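You operate a simulated robot arm through the tools that you are given. There is no shell and no other tool.

You run a simulated two-armed robot. Do the job below in one go: nothing can be reset, and whatever is moved stays where it is left.

## Task
Tighten the clamps of inserts 2 and 3 to the clamp label's torque.
Fine: set the torque driver's dial while it is on its peg, turn each till it clicks, driver back on the peg; leave the other clamps loose.

The check looks at the end state, three seconds after you hand in, the way a careful person would. Anything else that was tipped, shoved, dropped, spilled or broken makes it a failure.

## Robot
Two 7-joint arms with three-finger grippers on one trunk that stands fixed in place. Base frame: the origin is at the foot of the trunk, x ahead of it, y to its left, z up. Lengths are in mm, angles in rad, forces in N, time in s.
The left shoulder is at [70, 165, 1238], the right one opposite. With the tool pointing down near the work surface each hand reaches from about 360 to 880 mm from the base axis, measured 20 degrees to its own side. Payload 3.91 kg a hand.
Tool frame (each hand has its own): the origin (TCP) lies between the finger pads and is the grasp point; the fingertips stand 30 mm ahead of it; z points along the fingers, y is the line along which they close. The gripper opens to 116 mm; its body begins 73 mm behind the TCP.
Orientation is told as [roll, pitch, yaw] about the base's x, y, z axes, in that order, counted from this pose: with the fingers straight down and closing along the base's y, the tool's x points along the base's -x, its y along +y and its z along -z.

## Interface
- The arms move only by the tool play_rows. It takes "left_series", "right_series" or both (then of equal length, played together; a hand with none holds still); each is a list of rows, each a list of 7 numbers: the shift along the tool's x, y, z in mm, then the turn, a rotation vector about the tool's x, y, z in rad, then the closure, from 0 (fully open) to 1 (shut). In form: [[dx, dy, dz, rx, ry, rz, jaw], ...]. A call has 1 to 20 rows; each row shifts and turns the commanded pose from where the row before left it, along the tool's axes as they then stand. Each row takes 0.2 s and may step no farther than 50 mm and 0.15 rad from the row before; otherwise, or with a gripper value out of range, the whole call is refused. A pose out of reach is approached as far as the arm can. The call stops where the force on the tool passes 90 N (or 10 N more than at its start, if that is more) or the arm is blocked; 0.2 s more then pass. Each finger travels about 153 mm/s and halts on what it meets, pressing with about 36 N; the grip force reading is that of the motor and also rises with nothing between the fingers. The clock runs only during rows and for 0.2 s after the last one: add rows that do not move to give the fingers time. The reply holds the time, the measured pose of the TCP, the force on the tool along the base axes, the opening and the grip force, in the units named above and with some noise, with the torque about the TCP (base axes, N m) and any sound that the robot's microphone picked up.
- Cameras (640 x 400 px; columns grow to the right, rows downward): "scene" is now at [141.4, -7.8, 1565.8]; the picture's right is [-0.10, -1.00, 0.00], its down [-0.48, 0.05, -0.87] and it looks along [0.87, -0.09, -0.49] (base axes); focal length 347 px, centre (320, 200). "left" rides on the left gripper at [75, 17, -88] in its tool frame; the picture's right is [-0.22, 0.97, 0.00], its down [-0.70, -0.16, -0.70] and it looks along [-0.68, -0.16, 0.71] (tool axes); focal length 247 px, centre (320, 200). "right" rides on the right gripper at [52, 56, -88] in its tool frame; the picture's right is [-0.73, 0.68, 0.00], its down [-0.49, -0.52, -0.70] and it looks along [-0.48, -0.51, 0.71] (tool axes); focal length 247 px, centre (320, 200). There is no depth. A picture from a camera that has moved, and an enlarged one, comes with that camera's place and axes in the base frame and with its lens.
- grab_frame(camera): a new picture of that camera. No time passes.
- slide_trunk(by): slides the trunk up (or, below 0, down) by that many mm; the arms and the scene camera ride with it, the base frame stays. It gives what a move gives, with no picture.
- pan_tilt(pan, tilt): turns the head with the scene camera to pan (to the left, within 1.501 rad either way) and tilt (down, from -0.506 to 1.204), counted from straight ahead of the robot. It gives what a move gives.
- inspect(camera, box): a new picture of the part [left, top, right, bottom] of that camera's present view, enlarged. No time passes.
- close_job(): hands the job in; it is judged then, once.

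Nothing tells you positions but the pictures and the camera data. Unless the task says otherwise, let go and move clear before handing in.

The tools are called after "Emit:" as name(argument=value, ...) on one line, values as JSON. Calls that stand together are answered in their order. play_rows: Moves the arms, as the interface text tells. Its arguments: {"type":"object","properties":{"left_series":{"type":"array"},"right_series":{"type":"array"}},"required":[]} The other tools are called the same way: slide_trunk (by) moves the trunk up or down; pan_tilt (pan, tilt) turns the head that bears the scene camera; grab_frame (camera) takes a picture; inspect (camera, box) takes an enlarged picture of a part of a camera's view; close_job () hands the job in.

At the start:

```text
t: 0.0
left_ee_pos: [504.9, 91.1, 1331.9]
left_ee_rot: [0.0, 0.001, 0.0]
left_ft_force: [1.1, 0.6, -0.4]
left_ft_torque: [-0.01, 0.02, 0.0]
left_gripper_width: 116.0
left_grip_force: 0.1
right_ee_pos: [617.0, -352.5, 1263.9]
right_ee_rot: [0.001, 0.0, -0.002]
right_ft_force: [0.2, -1.1, 0.4]
right_ft_torque: [0.02, -0.01, -0.03]
right_gripper_width: 115.9
right_grip_force: 0.0
trunk travel left (down, up): [-775.0, 65.0]
head pan, tilt (commanded): [-0.098, 0.51]
```

scene: 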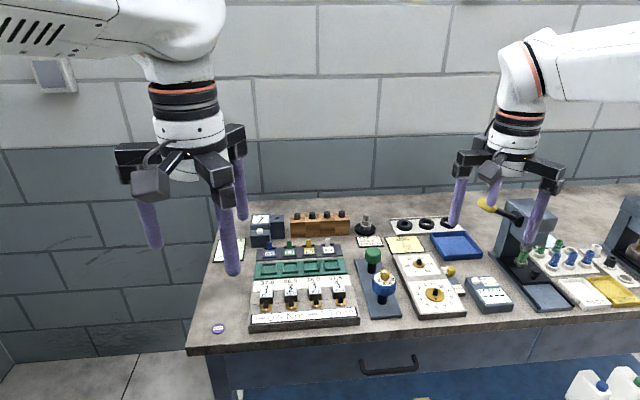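
right: 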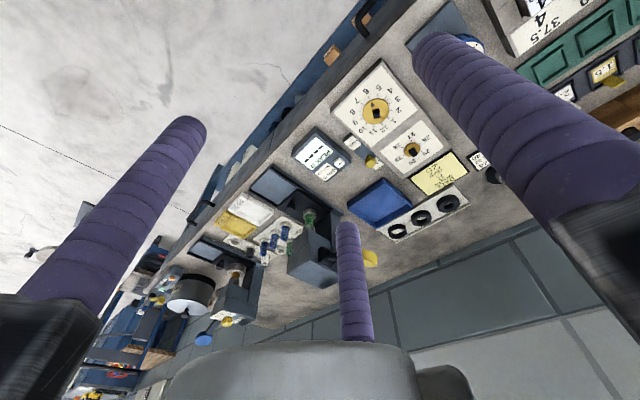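
left: 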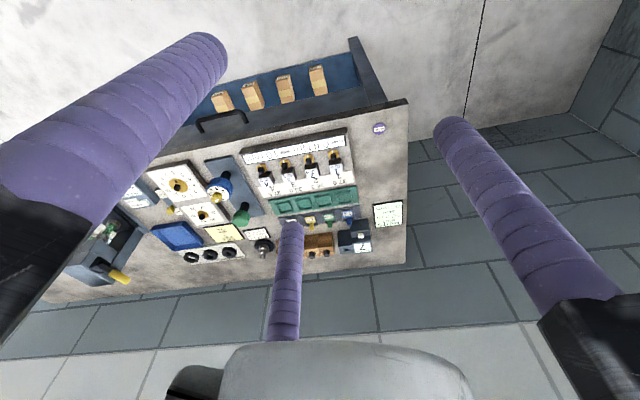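

I see a bench with a clamp fixture (four clamps) on the left, a peg with a blue-topped driver next to it, and various other devices. I'll enlarge the pictures to identify the labels and the driver.

Emit:
inspect(camera="scene", box=[200, 200, 360, 340])

Emit:
inspect(camera="scene", box=[340, 200, 500, 330])

Emit:
inspect(camera="left", box=[190, 120, 420, 270])

Emit:
inspect(camera="scene", box=[440, 180, 640, 320])

```text
2.86 times, centred on (280, 270) of scene
camera zoom: at [141.4, -7.8, 1565.8], right [-0.1, -1.0, 0.0], down [-0.48, 0.05, -0.87], along [0.87, -0.09, -0.49], focal length 991 px, centre (434, 0)
```

zoom: 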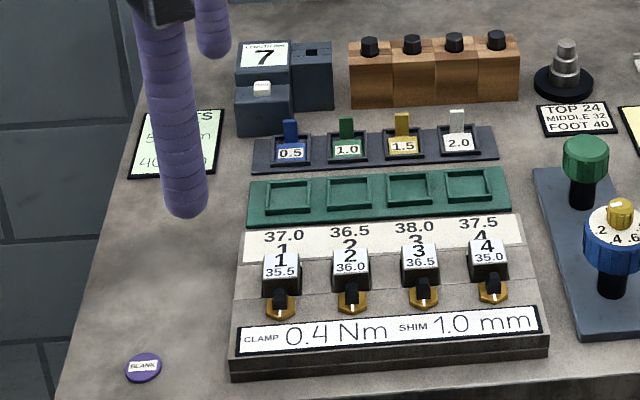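

```text
3.08 times, centred on (420, 265) of scene
camera zoom: at [141.4, -7.8, 1565.8], right [-0.1, -1.0, 0.0], down [-0.48, 0.05, -0.87], along [0.87, -0.09, -0.49], focal length 1068 px, centre (12, 0)
```

zoom: 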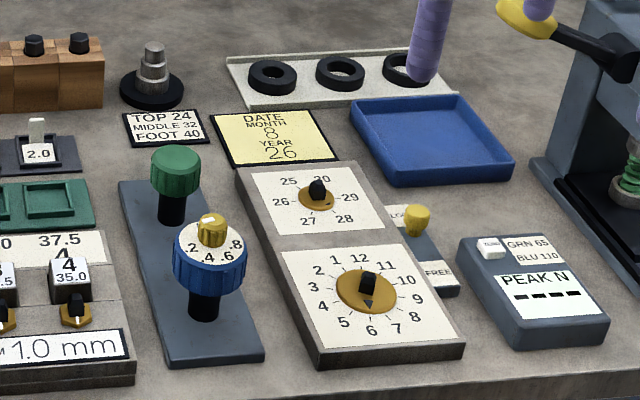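

```text
2.67 times, centred on (305, 195) of left
camera zoom: at [430.7, 108.9, 1420.0], right [0.22, 0.97, 0.0], down [0.7, -0.16, 0.7], along [0.68, -0.16, -0.71], focal length 659 px, centre (360, 213)
```

zoom: 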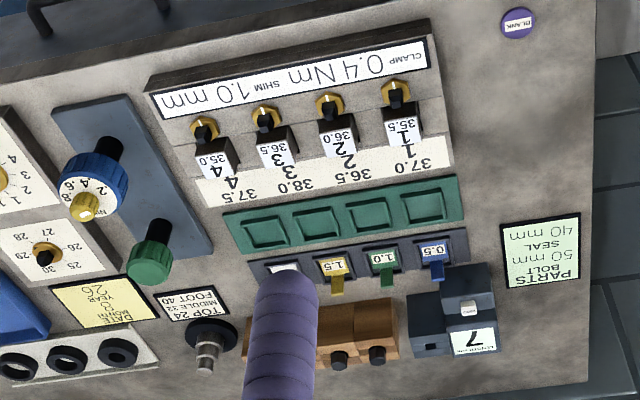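

```text
2.86 times, centred on (540, 250) of scene
camera zoom: at [141.4, -7.8, 1565.8], right [-0.1, -1.0, 0.0], down [-0.48, 0.05, -0.87], along [0.87, -0.09, -0.49], focal length 991 px, centre (-309, 57)
```

zoom: 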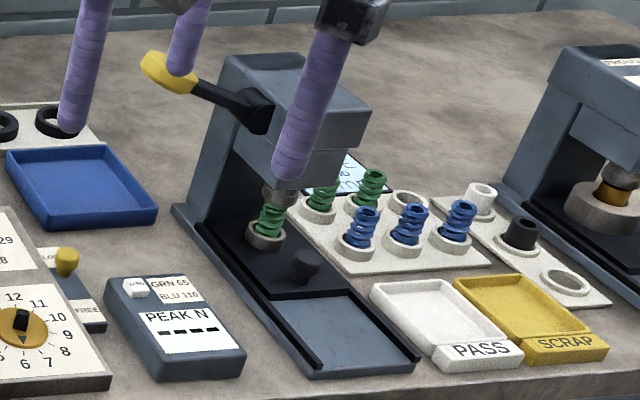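

The label reads CLAMP 0.4 Nm. The blue-handled tool with the numbered dial looks like the torque driver, at roughly (782, -234, 970). I'll look more closely at the dial, the clamps and the second (green) tool.

Emit:
inspect(camera="scene", box=[366, 240, 414, 310])

Emit:
inspect(camera="scene", box=[250, 268, 360, 330])

Emit:
inspect(camera="left", box=[195, 165, 275, 225])

Emit:
inspect(camera="left", box=[240, 130, 360, 205])

```text
5.71 times, centred on (390, 275) of scene
camera zoom: at [141.4, -7.8, 1565.8], right [-0.1, -1.0, 0.0], down [-0.48, 0.05, -0.87], along [0.87, -0.09, -0.49], focal length 1983 px, centre (-80, -229)
```

zoom: 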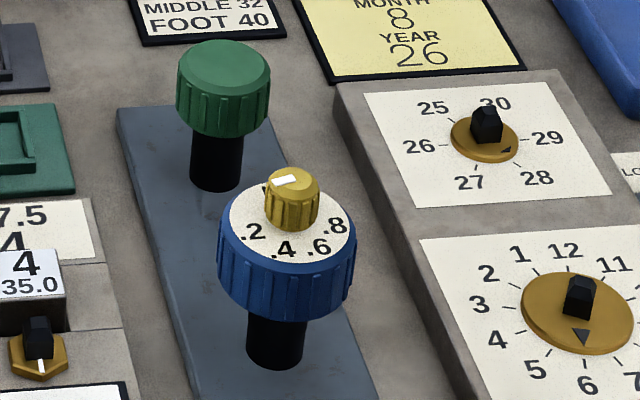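

```text
5.82 times, centred on (305, 299) of scene
camera zoom: at [141.4, -7.8, 1565.8], right [-0.1, -1.0, 0.0], down [-0.48, 0.05, -0.87], along [0.87, -0.09, -0.49], focal length 2019 px, centre (407, -376)
```

zoom: 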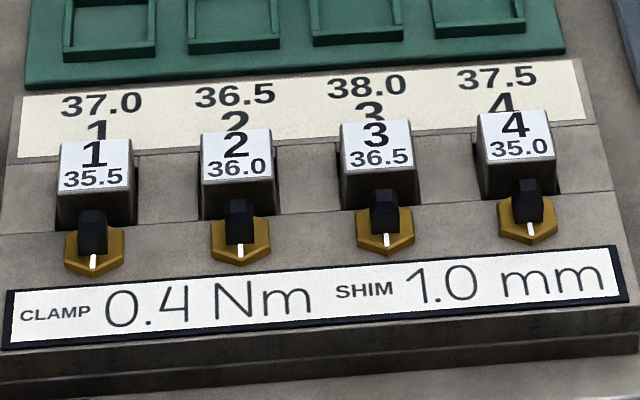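

```text
6.67 times, centred on (235, 195) of left
camera zoom: at [430.7, 108.9, 1420.0], right [0.22, 0.97, 0.0], down [0.7, -0.16, 0.7], along [0.68, -0.16, -0.71], focal length 1646 px, centre (887, 233)
```

zoom: 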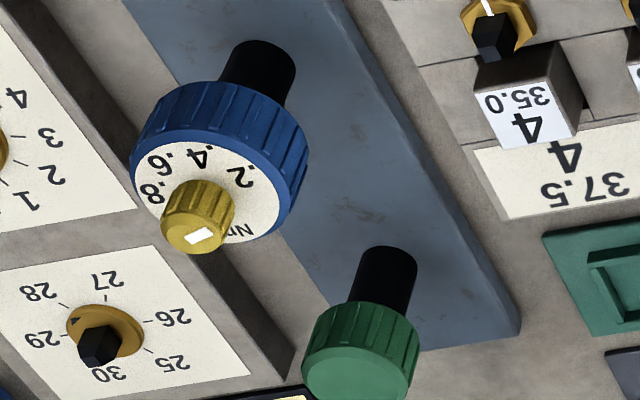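

```text
5.33 times, centred on (300, 168) of left
camera zoom: at [430.7, 108.9, 1420.0], right [0.22, 0.97, 0.0], down [0.7, -0.16, 0.7], along [0.68, -0.16, -0.71], focal length 1317 px, centre (427, 373)
```

zoom: 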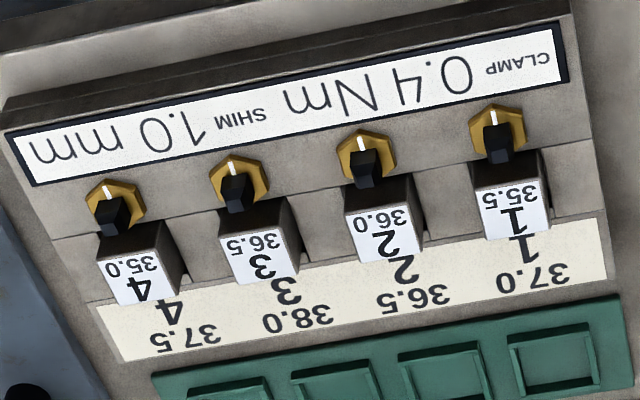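

Emit:
inspect(camera="scene", box=[430, 110, 590, 260])

Emit:
inspect(camera="scene", box=[110, 120, 270, 290])

```text
2.67 times, centred on (510, 185) of scene
camera zoom: at [141.4, -7.8, 1565.8], right [-0.1, -1.0, 0.0], down [-0.48, 0.05, -0.87], along [0.87, -0.09, -0.49], focal length 925 px, centre (-187, 240)
```

zoom: 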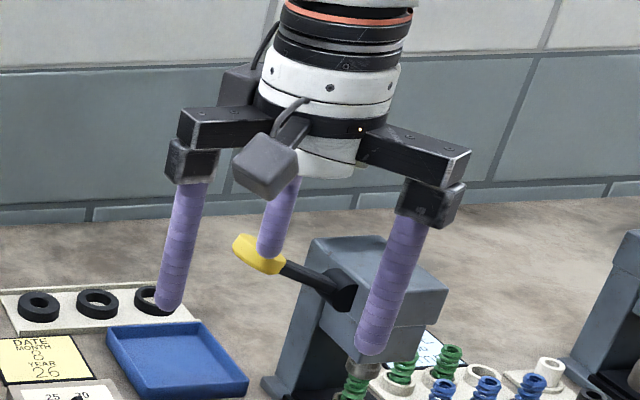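

```text
2.35 times, centred on (190, 205) of scene
camera zoom: at [141.4, -7.8, 1565.8], right [-0.1, -1.0, 0.0], down [-0.48, 0.05, -0.87], along [0.87, -0.09, -0.49], focal length 816 px, centre (626, 188)
```

zoom: 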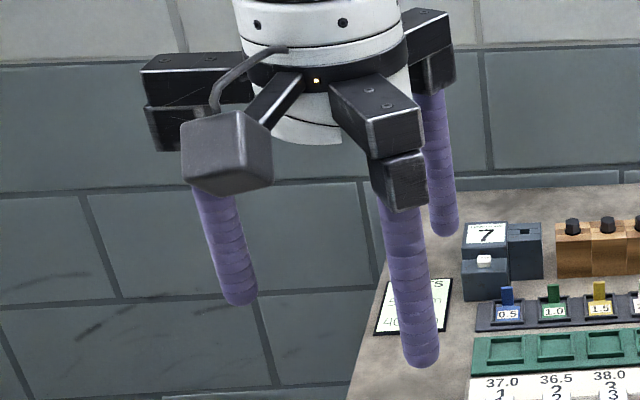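

Emit:
inspect(camera="scene", box=[376, 262, 402, 292])

Emit:
inspect(camera="left", box=[205, 175, 245, 210])

Emit:
inspect(camera="scene", box=[280, 285, 330, 315])

Emit:
inspect(camera="right", box=[400, 0, 520, 80])

```text
13.33 times, centred on (389, 277) of scene
camera zoom: at [141.4, -7.8, 1565.8], right [-0.1, -1.0, 0.0], down [-0.48, 0.05, -0.87], along [0.87, -0.09, -0.49], focal length 4626 px, centre (-600, -827)
```

zoom: 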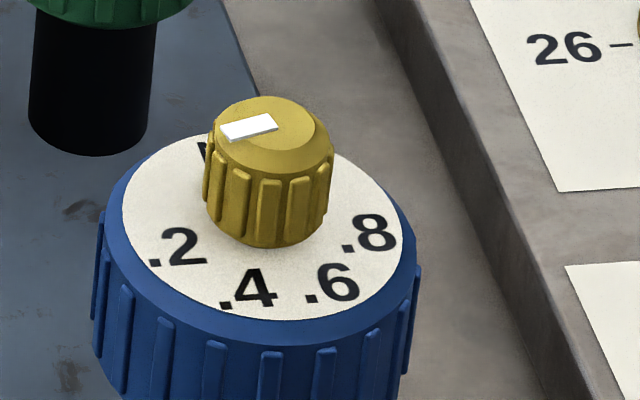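

```text
11.43 times, centred on (225, 192) of left
camera zoom: at [430.7, 108.9, 1420.0], right [0.22, 0.97, 0.0], down [0.7, -0.16, 0.7], along [0.68, -0.16, -0.71], focal length 2823 px, centre (1406, 286)
```

zoom: 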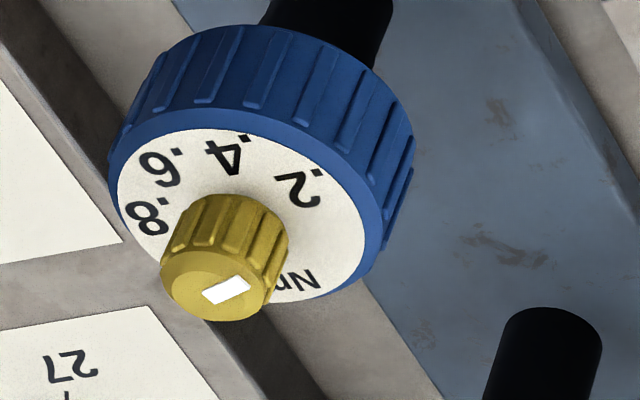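

```text
12.80 times, centred on (305, 300) of scene
camera zoom: at [141.4, -7.8, 1565.8], right [-0.1, -1.0, 0.0], down [-0.48, 0.05, -0.87], along [0.87, -0.09, -0.49], focal length 4441 px, centre (512, -1080)
```

zoom: 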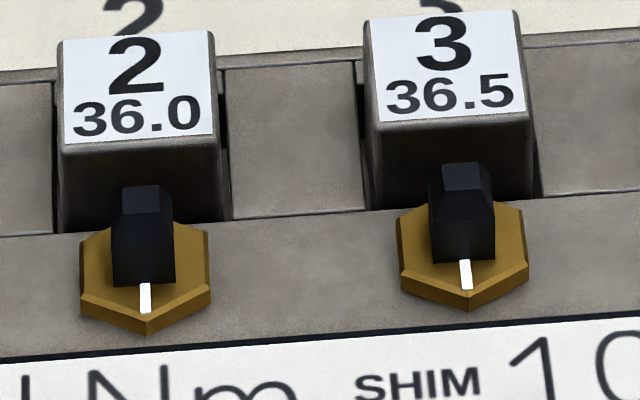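

```text
5.00 times, centred on (460, 40) of right
camera zoom: at [565.4, -294.3, 1351.6], right [0.73, 0.68, 0.0], down [0.49, -0.52, 0.7], along [0.48, -0.51, -0.71], focal length 1235 px, centre (-380, 1000)
```

zoom: 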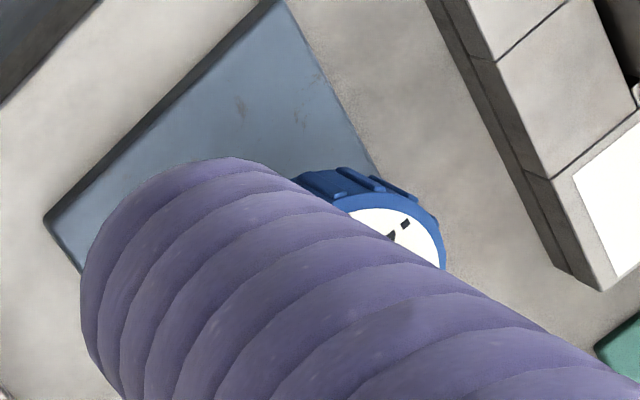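

The dial pointer now sits near .2, and the label calls for .4. The driver face is at about (784, -233, 968) and nut 2 at about (772, 2, 914). I'll bring the right hand high above the driver to see the dial from above.

Emit:
play_rows(right_series=[[-33.5, 23.9, 0, 0, 0, 0, 0], [-33.5, 23.9, 0, 0, 0, 0, 0], [-33.5, 23.9, 0, 0, 0, 0, 0], [-33.5, 23.9, 0, 0, 0, 0, 0], [-33.5, 23.9, 0, 0, 0, 0, 0], [0, 0, 30, 0, 0, 0, 0], [0, 0, 30, 0, 0, 0, 0], [0, 0, 0, 0, 0, 0, 0]])

Emit:
grab_frame(camera="right")

Emit:
grab_frame(camera="scene")

```text
t: 1.8
left_ee_pos: [505.1, 92.0, 1331.3]
left_ee_rot: [-0.002, 0.001, 0.001]
left_ft_force: [-0.7, -0.8, 0.9]
left_ft_torque: [-0.06, -0.02, -0.02]
left_gripper_width: 116.1
left_grip_force: 0.0
right_ee_pos: [787.8, -230.6, 1203.9]
right_ee_rot: [0.001, 0.003, 0.0]
right_ft_force: [-0.2, 0.7, -0.2]
right_ft_torque: [-0.05, 0.0, 0.01]
right_gripper_width: 115.9
right_grip_force: 0.1
trunk travel left (down, up): [-775.0, 65.0]
head pan, tilt (commanded): [-0.098, 0.51]
```

```text
taken
camera right: at [735.9, -172.2, 1291.8], right [0.73, 0.68, 0.0], down [0.49, -0.52, 0.7], along [0.48, -0.51, -0.71], focal length 247 px, centre (320, 200)
```

right: 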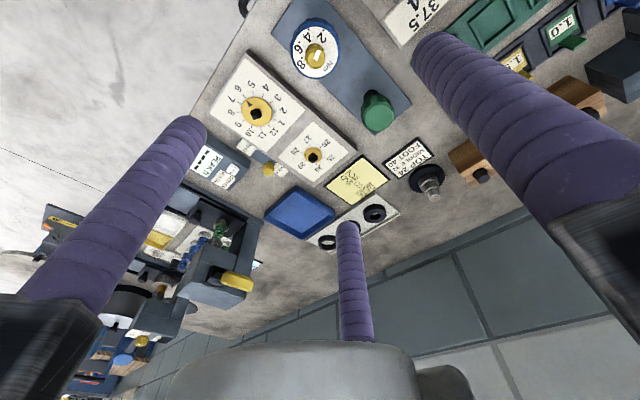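

```text
taken
camera scene: at [143.0, -5.5, 1565.7], right [-0.1, -1.0, 0.0], down [-0.49, 0.05, -0.87], along [0.87, -0.09, -0.49], focal length 347 px, centre (320, 200)
```

scene: 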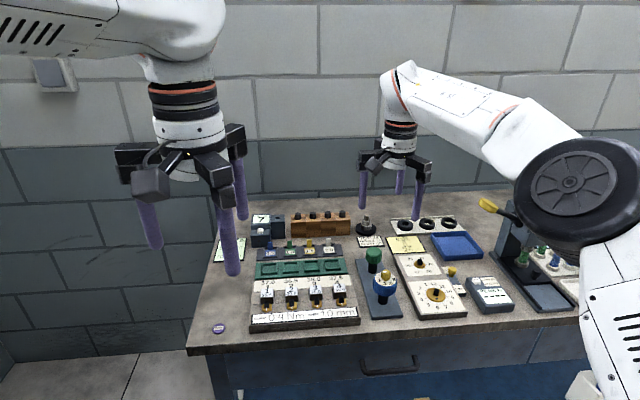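

Emit:
inspect(camera="right", box=[280, 5, 360, 85])

Emit:
inspect(camera="right", box=[240, 0, 480, 150])

```text
5.00 times, centred on (320, 45) of right
camera zoom: at [735.9, -172.2, 1291.8], right [0.73, 0.68, 0.0], down [0.49, -0.52, 0.7], along [0.48, -0.51, -0.71], focal length 1235 px, centre (320, 975)
```

zoom: 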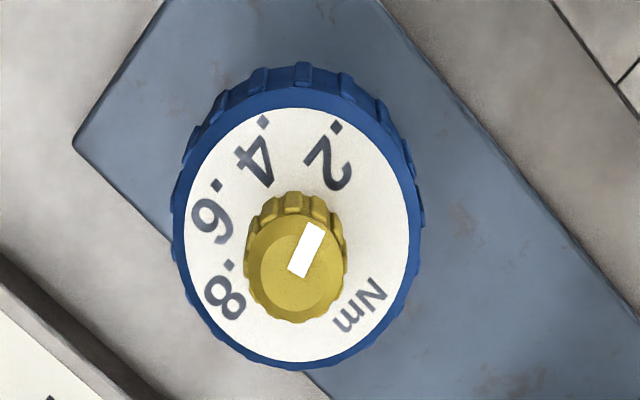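

```text
2.67 times, centred on (360, 75) of right
camera zoom: at [735.9, -172.2, 1291.8], right [0.73, 0.68, 0.0], down [0.49, -0.52, 0.7], along [0.48, -0.51, -0.71], focal length 659 px, centre (213, 533)
```

zoom: 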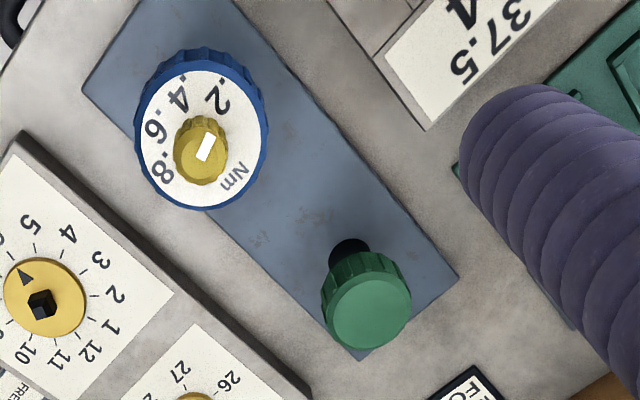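

The dial reads from directly above: numbers at roughly 104°, 155°, 206° and 257° (base angle), with the pointer at about 106°, which is .2. I'll go lower, centring on the yellow dial as I go.

Emit:
play_rows(right_series=[[2, -4.5, 30, 0, 0, 0, 0.2], [0, 0, 40, 0, 0, 0, 0.4], [0, 0, 40, 0, 0, 0, 0.4], [0, 0, 0, 0, 0, 0, 0.4], [0, 0, 0, 0, 0, 0, 0.4]])

Emit:
grab_frame(camera="right")

Emit:
inspect(camera="scene", box=[340, 180, 440, 320])

```text
t: 3.0
left_ee_pos: [505.4, 91.7, 1331.4]
left_ee_rot: [-0.001, 0.002, -0.001]
left_ft_force: [0.1, 0.5, 0.6]
left_ft_torque: [0.02, -0.02, -0.01]
left_gripper_width: 116.0
left_grip_force: 0.0
right_ee_pos: [784.5, -236.0, 1094.3]
right_ee_rot: [-0.001, -0.001, -0.004]
right_ft_force: [0.0, 1.2, 0.7]
right_ft_torque: [0.02, -0.02, -0.02]
right_gripper_width: 69.3
right_grip_force: 0.0
trunk travel left (down, up): [-775.0, 65.0]
head pan, tilt (commanded): [-0.098, 0.51]
```

```text
taken
camera right: at [732.5, -178.3, 1181.9], right [0.73, 0.68, 0.0], down [0.49, -0.52, 0.7], along [0.48, -0.51, -0.71], focal length 247 px, centre (320, 200)
```

right: 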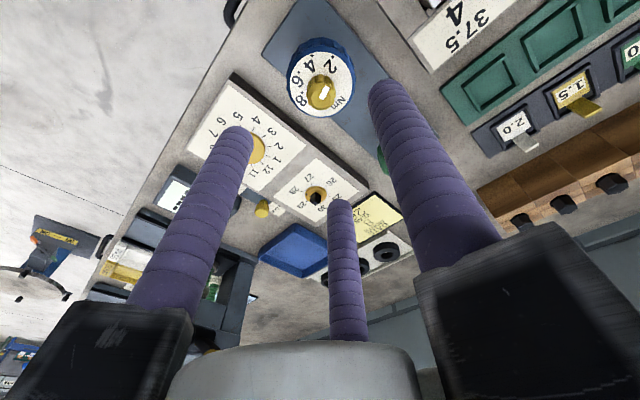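

```text
2.86 times, centred on (390, 250) of scene
camera zoom: at [141.6, -7.4, 1565.8], right [-0.1, -1.0, 0.0], down [-0.49, 0.05, -0.87], along [0.87, -0.09, -0.49], focal length 991 px, centre (120, 57)
```

zoom: 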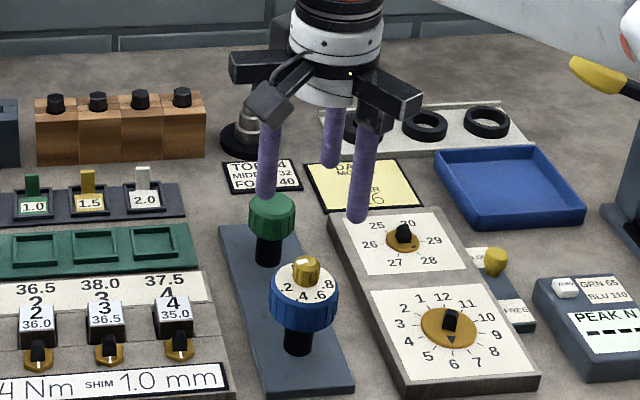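

Emit:
inspect(camera="right", box=[270, 30, 370, 130])

```text
4.00 times, centred on (320, 80) of right
camera zoom: at [732.5, -178.3, 1181.9], right [0.73, 0.68, 0.0], down [0.49, -0.52, 0.7], along [0.48, -0.51, -0.71], focal length 988 px, centre (320, 680)
```

zoom: 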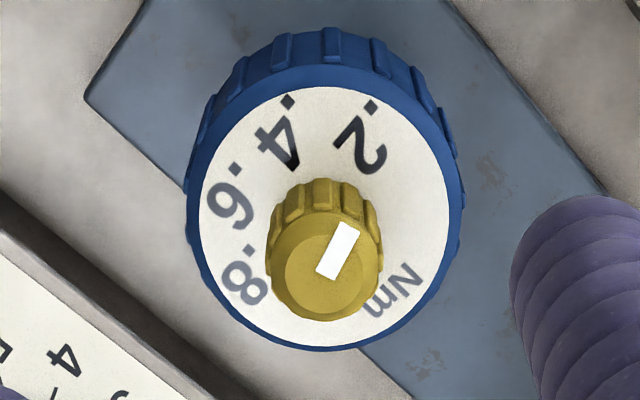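

The dial is within 1–2 mm of the tool axis. I'll go down a further 54 mm with the fingers partly closed and check the centring again.

Emit:
play_rows(right_series=[[-0.6, 1.0, 27, 0, 0, 0, 0.5], [0, 0, 27, 0, 0, 0, 0.55], [0, 0, 0, 0, 0, 0, 0.55], [0, 0, 0, 0, 0, 0, 0.55]])

Emit:
grab_frame(camera="right")

Emit:
inspect(camera="right", box=[240, 60, 400, 180])

Emit:
inspect(camera="scene", box=[360, 220, 420, 310])

```text
t: 4.0
left_ee_pos: [505.9, 90.2, 1332.4]
left_ee_rot: [0.002, -0.001, 0.0]
left_ft_force: [-0.8, -0.7, 0.1]
left_ft_torque: [0.02, 0.02, 0.0]
left_gripper_width: 115.9
left_grip_force: 0.0
right_ee_pos: [784.7, -236.9, 1040.6]
right_ee_rot: [-0.001, 0.0, 0.001]
right_ft_force: [-1.0, -0.9, 0.0]
right_ft_torque: [0.04, -0.01, -0.01]
right_gripper_width: 52.1
right_grip_force: 0.0
trunk travel left (down, up): [-775.0, 65.0]
head pan, tilt (commanded): [-0.098, 0.51]
```

```text
taken
camera right: at [732.1, -179.3, 1128.3], right [0.73, 0.68, 0.0], down [0.49, -0.52, 0.7], along [0.48, -0.51, -0.71], focal length 247 px, centre (320, 200)
```

right: 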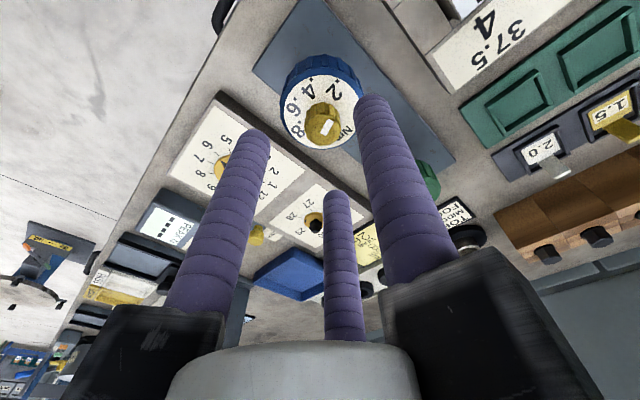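

```text
3.33 times, centred on (320, 120) of right
camera zoom: at [732.1, -179.3, 1128.3], right [0.73, 0.68, 0.0], down [0.49, -0.52, 0.7], along [0.48, -0.51, -0.71], focal length 823 px, centre (320, 467)
```

zoom: 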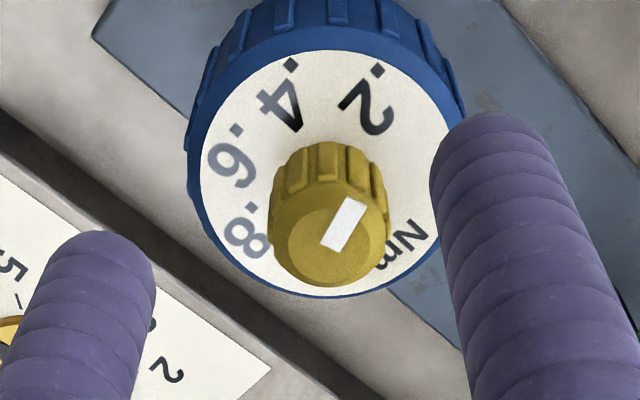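

```text
4.44 times, centred on (390, 265) of scene
camera zoom: at [141.8, -8.3, 1565.8], right [-0.1, -1.0, 0.0], down [-0.49, 0.05, -0.87], along [0.87, -0.09, -0.49], focal length 1542 px, centre (9, -89)
```

zoom: 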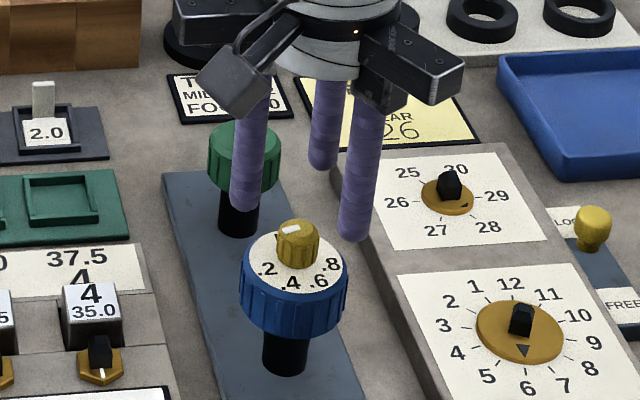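

Emit:
play_rows(right_series=[[-1.0, 2.5, 10, 0, 0, 0, 0.55], [0, 0, 14, 0, 0, 0, 0.6], [0, 0, 10, 0, 0, 0, 0.65], [0, 0, 0, 0, 0, 0, 0.65], [0, 0, 0, 0, 0, 0, 0.65]])

Emit:
inspect(camera="right", box=[220, 60, 420, 200])

Emit:
inspect(camera="scene", box=[360, 240, 420, 300])

```text
t: 5.2
left_ee_pos: [504.1, 90.0, 1332.4]
left_ee_rot: [0.0, -0.001, -0.001]
left_ft_force: [-0.7, -0.4, 1.0]
left_ft_torque: [-0.02, -0.05, 0.01]
left_gripper_width: 116.1
left_grip_force: 0.1
right_ee_pos: [785.3, -233.4, 1005.7]
right_ee_rot: [-0.001, 0.0, 0.0]
right_ft_force: [0.8, 0.1, 0.0]
right_ft_torque: [0.02, 0.0, -0.02]
right_gripper_width: 40.7
right_grip_force: 0.0
trunk travel left (down, up): [-775.0, 65.0]
head pan, tilt (commanded): [-0.098, 0.51]
```

```text
2.86 times, centred on (320, 130) of right
camera zoom: at [733.0, -176.4, 1093.5], right [0.73, 0.68, 0.0], down [0.49, -0.52, 0.7], along [0.48, -0.51, -0.71], focal length 706 px, centre (320, 400)
```

zoom: 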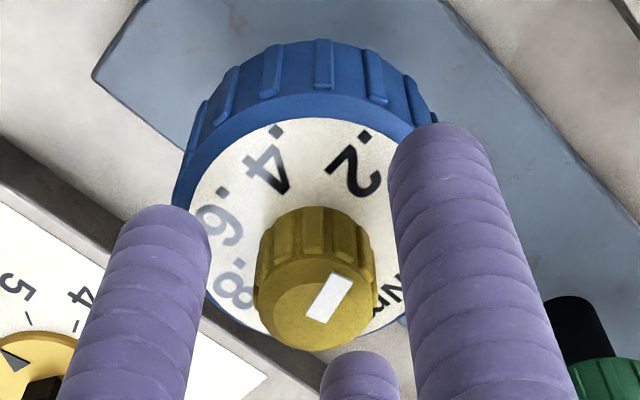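

```text
6.67 times, centred on (390, 270) of scene
camera zoom: at [141.6, -7.9, 1565.8], right [-0.1, -1.0, 0.0], down [-0.49, 0.05, -0.87], along [0.87, -0.09, -0.49], focal length 2313 px, centre (-147, -267)
```

zoom: 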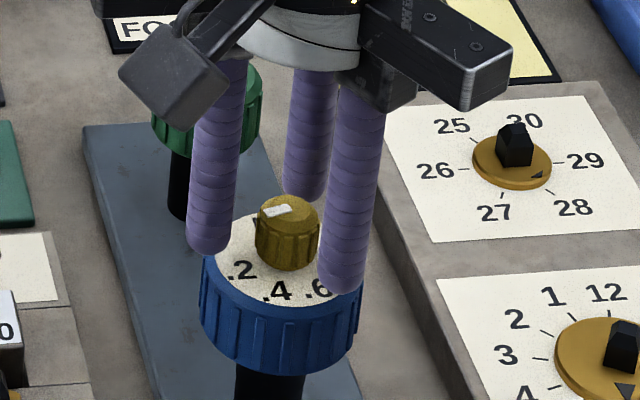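

The fingers now surround the yellow dial, centred to about 1 mm. I'll close on it, check the reaction, then turn it counter-clockwise towards .4.

Emit:
play_rows(right_series=[[0, 0, 0, 0, 0, 0, 0.75], [0, 0, 0, 0, 0, 0, 0.85], [0, 0, 0, 0, 0, 0, 0.95], [0, 0, 0, 0, 0, 0, 0.95]])

Emit:
inspect(camera="scene", box=[360, 240, 420, 300])

```text
t: 6.2
left_ee_pos: [505.6, 90.2, 1333.3]
left_ee_rot: [0.002, 0.0, 0.0]
left_ft_force: [-0.4, 0.1, 0.4]
left_ft_torque: [0.0, 0.03, 0.0]
left_gripper_width: 116.0
left_grip_force: 0.0
right_ee_pos: [784.6, -234.1, 1005.3]
right_ee_rot: [0.0, -0.002, 0.0]
right_ft_force: [0.3, -0.7, 0.7]
right_ft_torque: [-0.01, 0.03, 0.02]
right_gripper_width: 21.0
right_grip_force: 15.0
trunk travel left (down, up): [-775.0, 65.0]
head pan, tilt (commanded): [-0.098, 0.51]
```

```text
6.67 times, centred on (390, 270) of scene
camera zoom: at [141.4, -7.8, 1565.8], right [-0.1, -1.0, 0.0], down [-0.48, 0.05, -0.87], along [0.87, -0.09, -0.49], focal length 2313 px, centre (-147, -267)
```

zoom: 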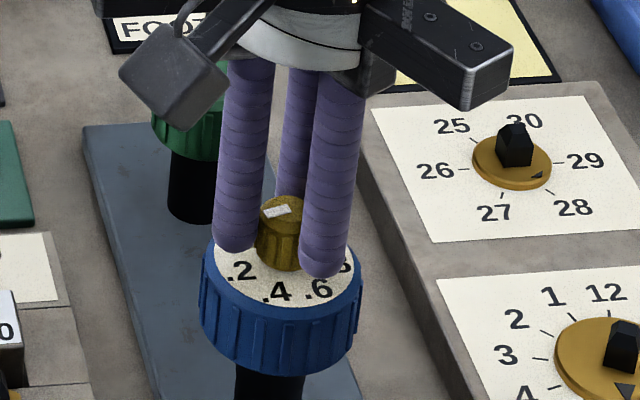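

Emit:
play_rows(right_series=[[0, 0, 0, 0, 0, 0, 1.0], [0, 0, 0, 0, 0, -0.1, 1.0], [0, 0, 0, 0, 0, -0.1, 1.0], [0, 0, 0, 0, 0, -0.1, 1.0], [0, 0, 0, 0, 0, 0, 1.0]])

Emit:
inspect(camera="scene", box=[370, 255, 410, 295])

Emit:
inspect(camera="right", box=[220, 60, 420, 200])

```text
t: 7.4
left_ee_pos: [504.7, 90.2, 1332.9]
left_ee_rot: [0.0, 0.0, 0.0]
left_ft_force: [-0.1, 0.2, -0.4]
left_ft_torque: [0.04, -0.01, 0.01]
left_gripper_width: 116.1
left_grip_force: 0.2
right_ee_pos: [784.2, -233.4, 1006.7]
right_ee_rot: [0.0, 0.0, 0.299]
right_ft_force: [0.0, -3.5, 2.9]
right_ft_torque: [-0.32, 0.03, -0.01]
right_gripper_width: 20.0
right_grip_force: 35.9
trunk travel left (down, up): [-775.0, 65.0]
head pan, tilt (commanded): [-0.098, 0.51]
```

```text
10.00 times, centred on (390, 275) of scene
camera zoom: at [141.0, -8.2, 1565.9], right [-0.1, -1.0, 0.0], down [-0.48, 0.05, -0.87], along [0.87, -0.09, -0.49], focal length 3470 px, centre (-380, -550)
```

zoom: 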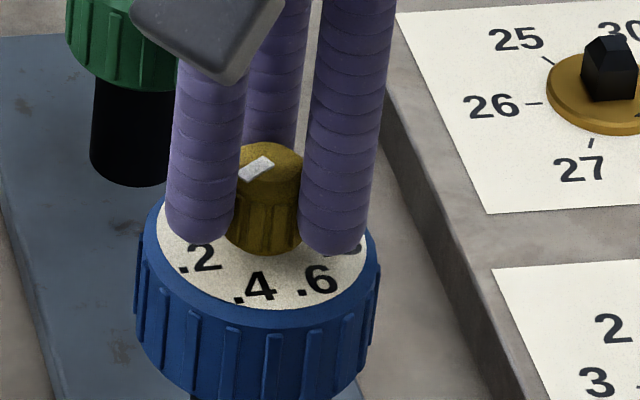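

```text
2.86 times, centred on (320, 130) of right
camera zoom: at [718.7, -194.3, 1093.7], right [0.5, 0.87, 0.0], down [0.62, -0.36, 0.7], along [0.61, -0.35, -0.71], focal length 706 px, centre (320, 400)
```

zoom: 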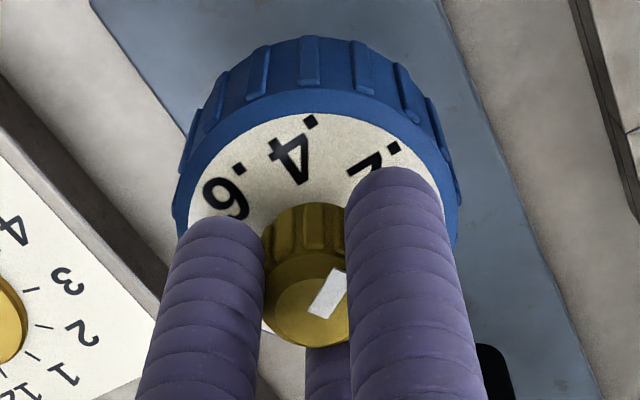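

The dial turns with the hand and the handle stays still on its peg. I'll turn it about 0.5 rad more, then open and check the pointer.

Emit:
play_rows(right_series=[[0, 0, 0, 0, 0, -0.1, 1.0], [0, 0, 0, 0, 0, -0.1, 1.0], [0, 0, 0, 0, 0, -0.1, 1.0], [0, 0, 0, 0, 0, -0.1, 1.0], [0, 0, 0, 0, 0, -0.1, 1.0], [0, 0, 0, 0, 0, 0, 1.0], [0, 0, 0, 0, 0, 0, 0.8], [0, 0, 0, 0, 0, 0, 0.6], [0, 0, 0, 0, 0, 0, 0.5], [0, 0, -20, 0, 0, 0, 0.5], [0, 0, -30, 0, 0, 0, 0.4], [0, 0, -30, 0, 0, 0, 0.3], [0, 0, 0, 0, 0, 0, 0.3]])

Emit:
grab_frame(camera="right")

Emit:
inspect(camera="scene", box=[372, 258, 408, 298])

```text
t: 10.2
left_ee_pos: [504.8, 90.0, 1331.4]
left_ee_rot: [0.0, -0.001, -0.001]
left_ft_force: [-0.2, 0.0, 0.0]
left_ft_torque: [0.02, -0.03, 0.0]
left_gripper_width: 116.0
left_grip_force: 0.0
right_ee_pos: [785.9, -233.9, 1086.4]
right_ee_rot: [0.001, 0.001, 0.799]
right_ft_force: [0.0, 0.8, -1.1]
right_ft_torque: [0.01, -0.03, 0.0]
right_gripper_width: 81.3
right_grip_force: 0.0
trunk travel left (down, up): [-775.0, 65.0]
head pan, tilt (commanded): [-0.098, 0.51]
```

```text
taken
camera right: at [709.1, -230.7, 1173.9], right [0.02, 1.0, 0.0], down [0.71, -0.02, 0.7], along [0.7, -0.02, -0.71], focal length 247 px, centre (320, 200)
```

right: 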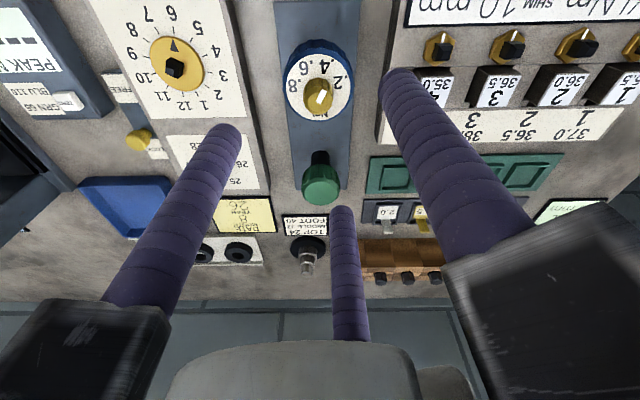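

```text
10.00 times, centred on (390, 278) of scene
camera zoom: at [141.9, -7.9, 1565.8], right [-0.1, -1.0, 0.0], down [-0.49, 0.05, -0.87], along [0.87, -0.09, -0.49], focal length 3470 px, centre (-380, -580)
```

zoom: 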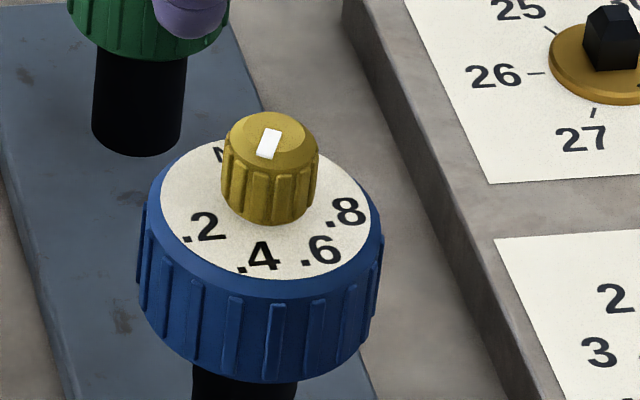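

Emit:
inspect(camera="right", box=[280, 35, 360, 125])

Emit:
inspect(camera="scene", box=[380, 264, 400, 290])

```text
4.44 times, centred on (320, 80) of right
camera zoom: at [709.1, -230.7, 1173.9], right [0.02, 1.0, 0.0], down [0.71, -0.02, 0.7], along [0.7, -0.02, -0.71], focal length 1098 px, centre (320, 733)
```

zoom: 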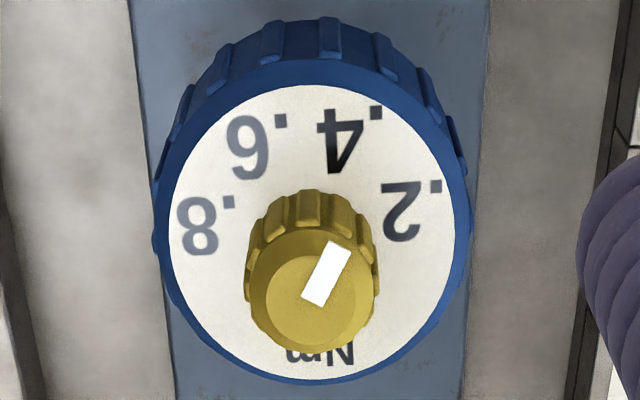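

```text
15.38 times, centred on (390, 277) of scene
camera zoom: at [141.9, -7.9, 1565.8], right [-0.1, -1.0, 0.0], down [-0.49, 0.05, -0.87], along [0.87, -0.09, -0.49], focal length 5338 px, centre (-757, -985)
```

zoom: 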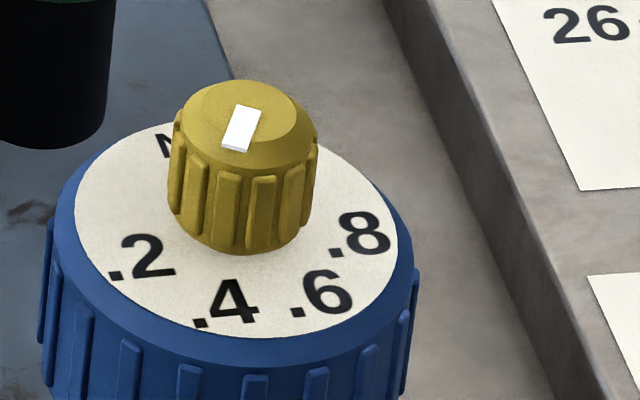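

The pointer is now at about 152°, while the .4 label centre is at about 156–157°, so it reads roughly 0.38. I'll make a small further correction.

Emit:
play_rows(right_series=[[0, 0, 30, 0, 0, 0, 0.4], [0, 0, 30, 0, 0, 0, 0.5], [0, 0, 20, 0, 0, 0, 0.55], [0, 0, 0, 0, 0, 0, 0.65], [0, 0, 0, 0, 0, 0, 0.85], [0, 0, 0, 0, 0, 0, 1.0], [0, 0, 0, 0, 0, 0, 1.0], [0, 0, 0, 0, 0, -0.035, 1.0], [0, 0, 0, 0, 0, -0.035, 1.0], [0, 0, 0, 0, 0, 0, 1.0], [0, 0, 0, 0, 0, 0, 0.8], [0, 0, 0, 0, 0, 0, 0.6], [0, 0, 0, 0, 0, 0, 0.5], [0, 0, -20, 0, 0, 0, 0.5], [0, 0, -30, 0, 0, 0, 0.4], [0, 0, -30, 0, 0, 0, 0.3], [0, 0, 0, 0, 0, 0, 0.3]])

Emit:
inspect(camera="right", box=[280, 35, 360, 125])

Emit:
inspect(camera="scene", box=[380, 264, 400, 290])

```text
t: 13.8
left_ee_pos: [506.2, 90.5, 1332.1]
left_ee_rot: [0.0, 0.001, 0.0]
left_ft_force: [-0.1, 0.3, -0.3]
left_ft_torque: [0.0, -0.02, 0.0]
left_gripper_width: 115.8
left_grip_force: 0.0
right_ee_pos: [784.7, -235.9, 1086.0]
right_ee_rot: [0.0, 0.001, 0.871]
right_ft_force: [-0.1, 0.2, 0.6]
right_ft_torque: [0.02, 0.01, -0.02]
right_gripper_width: 81.3
right_grip_force: 0.2
trunk travel left (down, up): [-775.0, 65.0]
head pan, tilt (commanded): [-0.098, 0.51]
```

```text
4.44 times, centred on (320, 80) of right
camera zoom: at [708.8, -238.4, 1173.7], right [-0.05, 1.0, 0.0], down [0.71, 0.03, 0.7], along [0.7, 0.03, -0.71], focal length 1098 px, centre (320, 733)
```

zoom: 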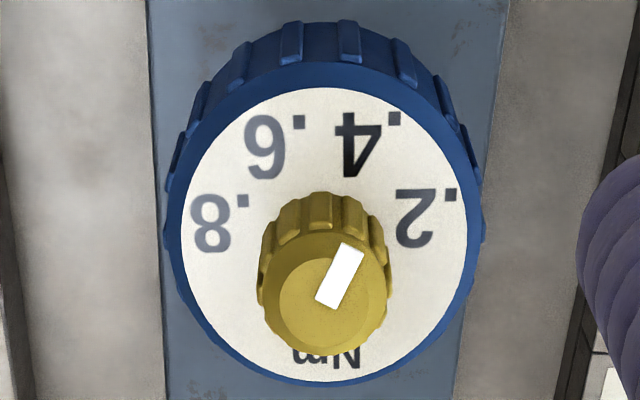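

```text
15.38 times, centred on (390, 277) of scene
camera zoom: at [141.9, -7.9, 1565.8], right [-0.1, -1.0, 0.0], down [-0.49, 0.05, -0.87], along [0.87, -0.09, -0.49], focal length 5338 px, centre (-757, -985)
```

zoom: 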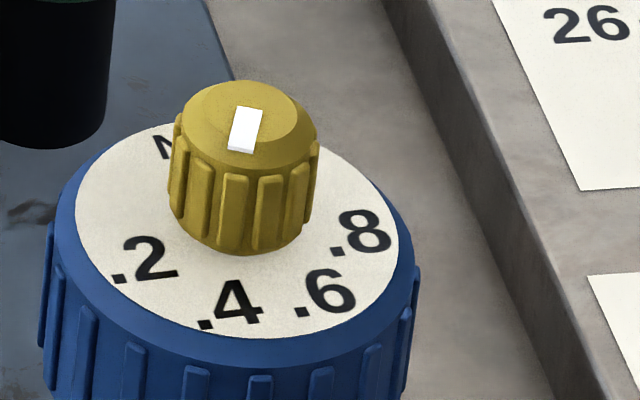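

Emit:
inspect(camera="right", box=[305, 80, 345, 120])

Emit:
inspect(camera="scene", box=[384, 267, 396, 277])

Emit:
inspect(camera="left", box=[205, 180, 245, 210])

```text
10.00 times, centred on (325, 100) of right
camera zoom: at [708.8, -238.4, 1173.7], right [-0.05, 1.0, 0.0], down [0.71, 0.03, 0.7], along [0.7, 0.03, -0.71], focal length 2470 px, centre (270, 1200)
```

zoom: 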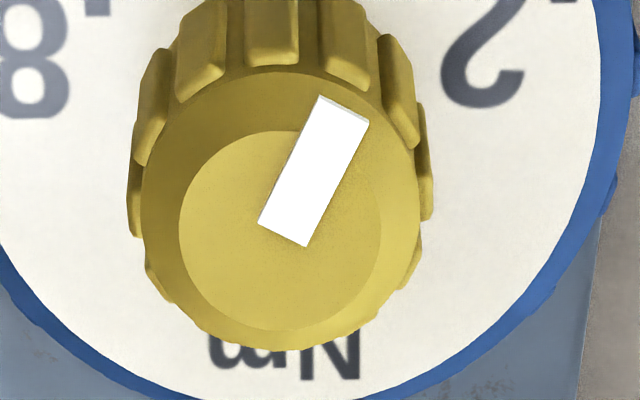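

```text
16.00 times, centred on (390, 272) of scene
camera zoom: at [141.9, -7.9, 1565.8], right [-0.1, -1.0, 0.0], down [-0.49, 0.05, -0.87], along [0.87, -0.09, -0.49], focal length 5551 px, centre (-800, -952)
```

zoom: 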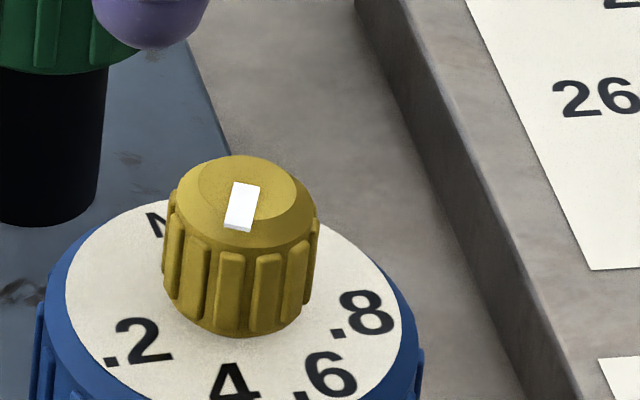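

```text
13.33 times, centred on (225, 195) of left
camera zoom: at [431.1, 108.7, 1419.8], right [0.22, 0.97, 0.0], down [0.7, -0.16, 0.7], along [0.68, -0.16, -0.71], focal length 3293 px, centre (1587, 267)
```

zoom: 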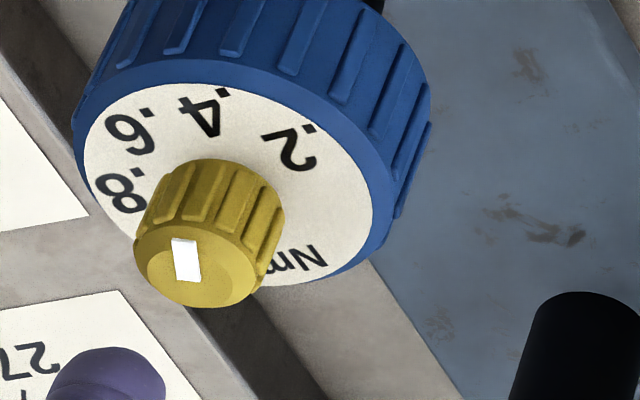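

The pointer is about 3° short of the .4 centre (the handle dragged slightly). One more small nudge.

Emit:
play_rows(right_series=[[0, 0, 30, 0, 0, 0, 0.4], [0, 0, 30, 0, 0, 0, 0.5], [0, 0, 20, 0, 0, 0, 0.55], [0, 0, 0, 0, 0, 0, 0.65], [0, 0, 0, 0, 0, 0, 0.85], [0, 0, 0, 0, 0, 0, 1.0], [0, 0, 0, 0, 0, 0, 1.0], [0, 0, 0, 0, 0, -0.03, 1.0], [0, 0, 0, 0, 0, -0.03, 1.0], [0, 0, 0, 0, 0, 0, 1.0], [0, 0, 0, 0, 0, 0, 0.8], [0, 0, 0, 0, 0, 0, 0.6], [0, 0, 0, 0, 0, 0, 0.5], [0, 0, -20, 0, 0, 0, 0.5], [0, 0, -30, 0, 0, 0, 0.4], [0, 0, -30, 0, 0, 0, 0.3], [0, 0, 0, 0, 0, 0, 0.3]])

Emit:
inspect(camera="right", box=[280, 35, 360, 125])

Emit:
inspect(camera="right", box=[305, 80, 345, 120])

Emit:
inspect(camera="scene", box=[380, 264, 400, 290])

```text
t: 17.4
left_ee_pos: [504.9, 90.3, 1331.3]
left_ee_rot: [0.001, 0.0, -0.001]
left_ft_force: [0.8, 0.7, 0.7]
left_ft_torque: [0.01, -0.03, -0.03]
left_gripper_width: 116.0
left_grip_force: 0.0
right_ee_pos: [786.3, -234.9, 1085.9]
right_ee_rot: [0.001, -0.001, 0.929]
right_ft_force: [-0.1, -0.2, 0.5]
right_ft_torque: [-0.01, 0.03, 0.01]
right_gripper_width: 81.2
right_grip_force: 0.1
trunk travel left (down, up): [-775.0, 65.0]
head pan, tilt (commanded): [-0.098, 0.51]
```

```text
4.44 times, centred on (320, 80) of right
camera zoom: at [710.5, -242.2, 1173.6], right [-0.11, 0.99, 0.0], down [0.71, 0.08, 0.7], along [0.7, 0.08, -0.71], focal length 1098 px, centre (320, 733)
```

zoom: 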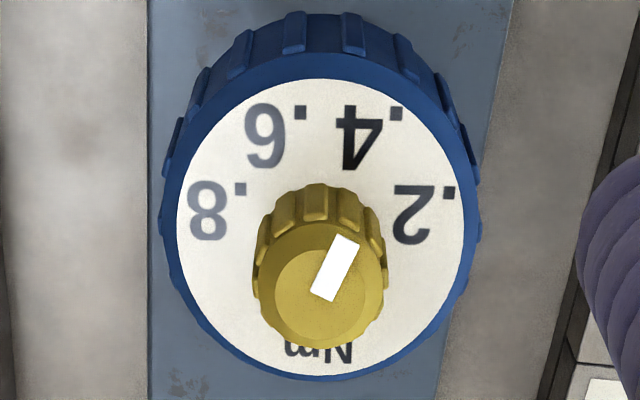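

```text
10.00 times, centred on (325, 100) of right
camera zoom: at [710.5, -242.2, 1173.6], right [-0.11, 0.99, 0.0], down [0.71, 0.08, 0.7], along [0.7, 0.08, -0.71], focal length 2470 px, centre (270, 1200)
```

zoom: 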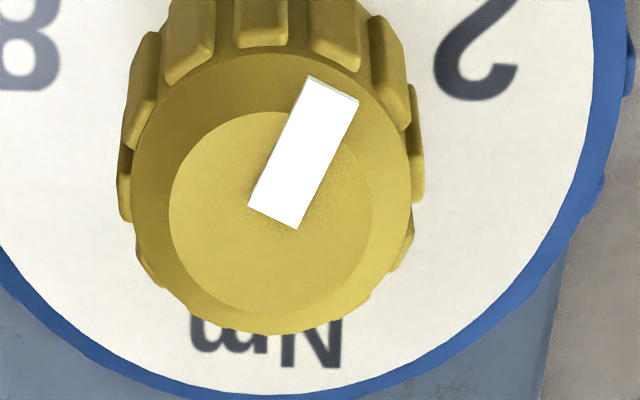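

```text
15.38 times, centred on (390, 277) of scene
camera zoom: at [141.9, -8.0, 1565.8], right [-0.1, -1.0, 0.0], down [-0.49, 0.05, -0.87], along [0.87, -0.09, -0.49], focal length 5338 px, centre (-757, -985)
```

zoom: 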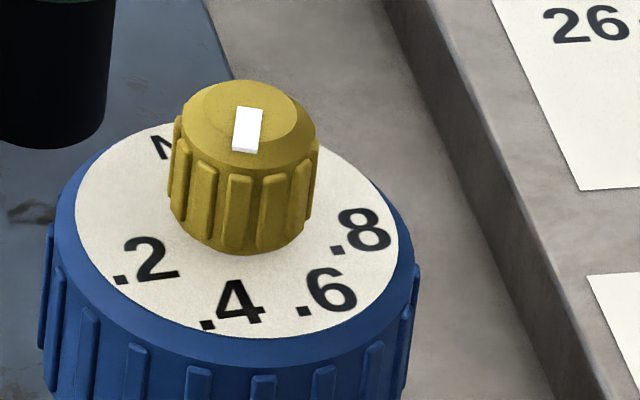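

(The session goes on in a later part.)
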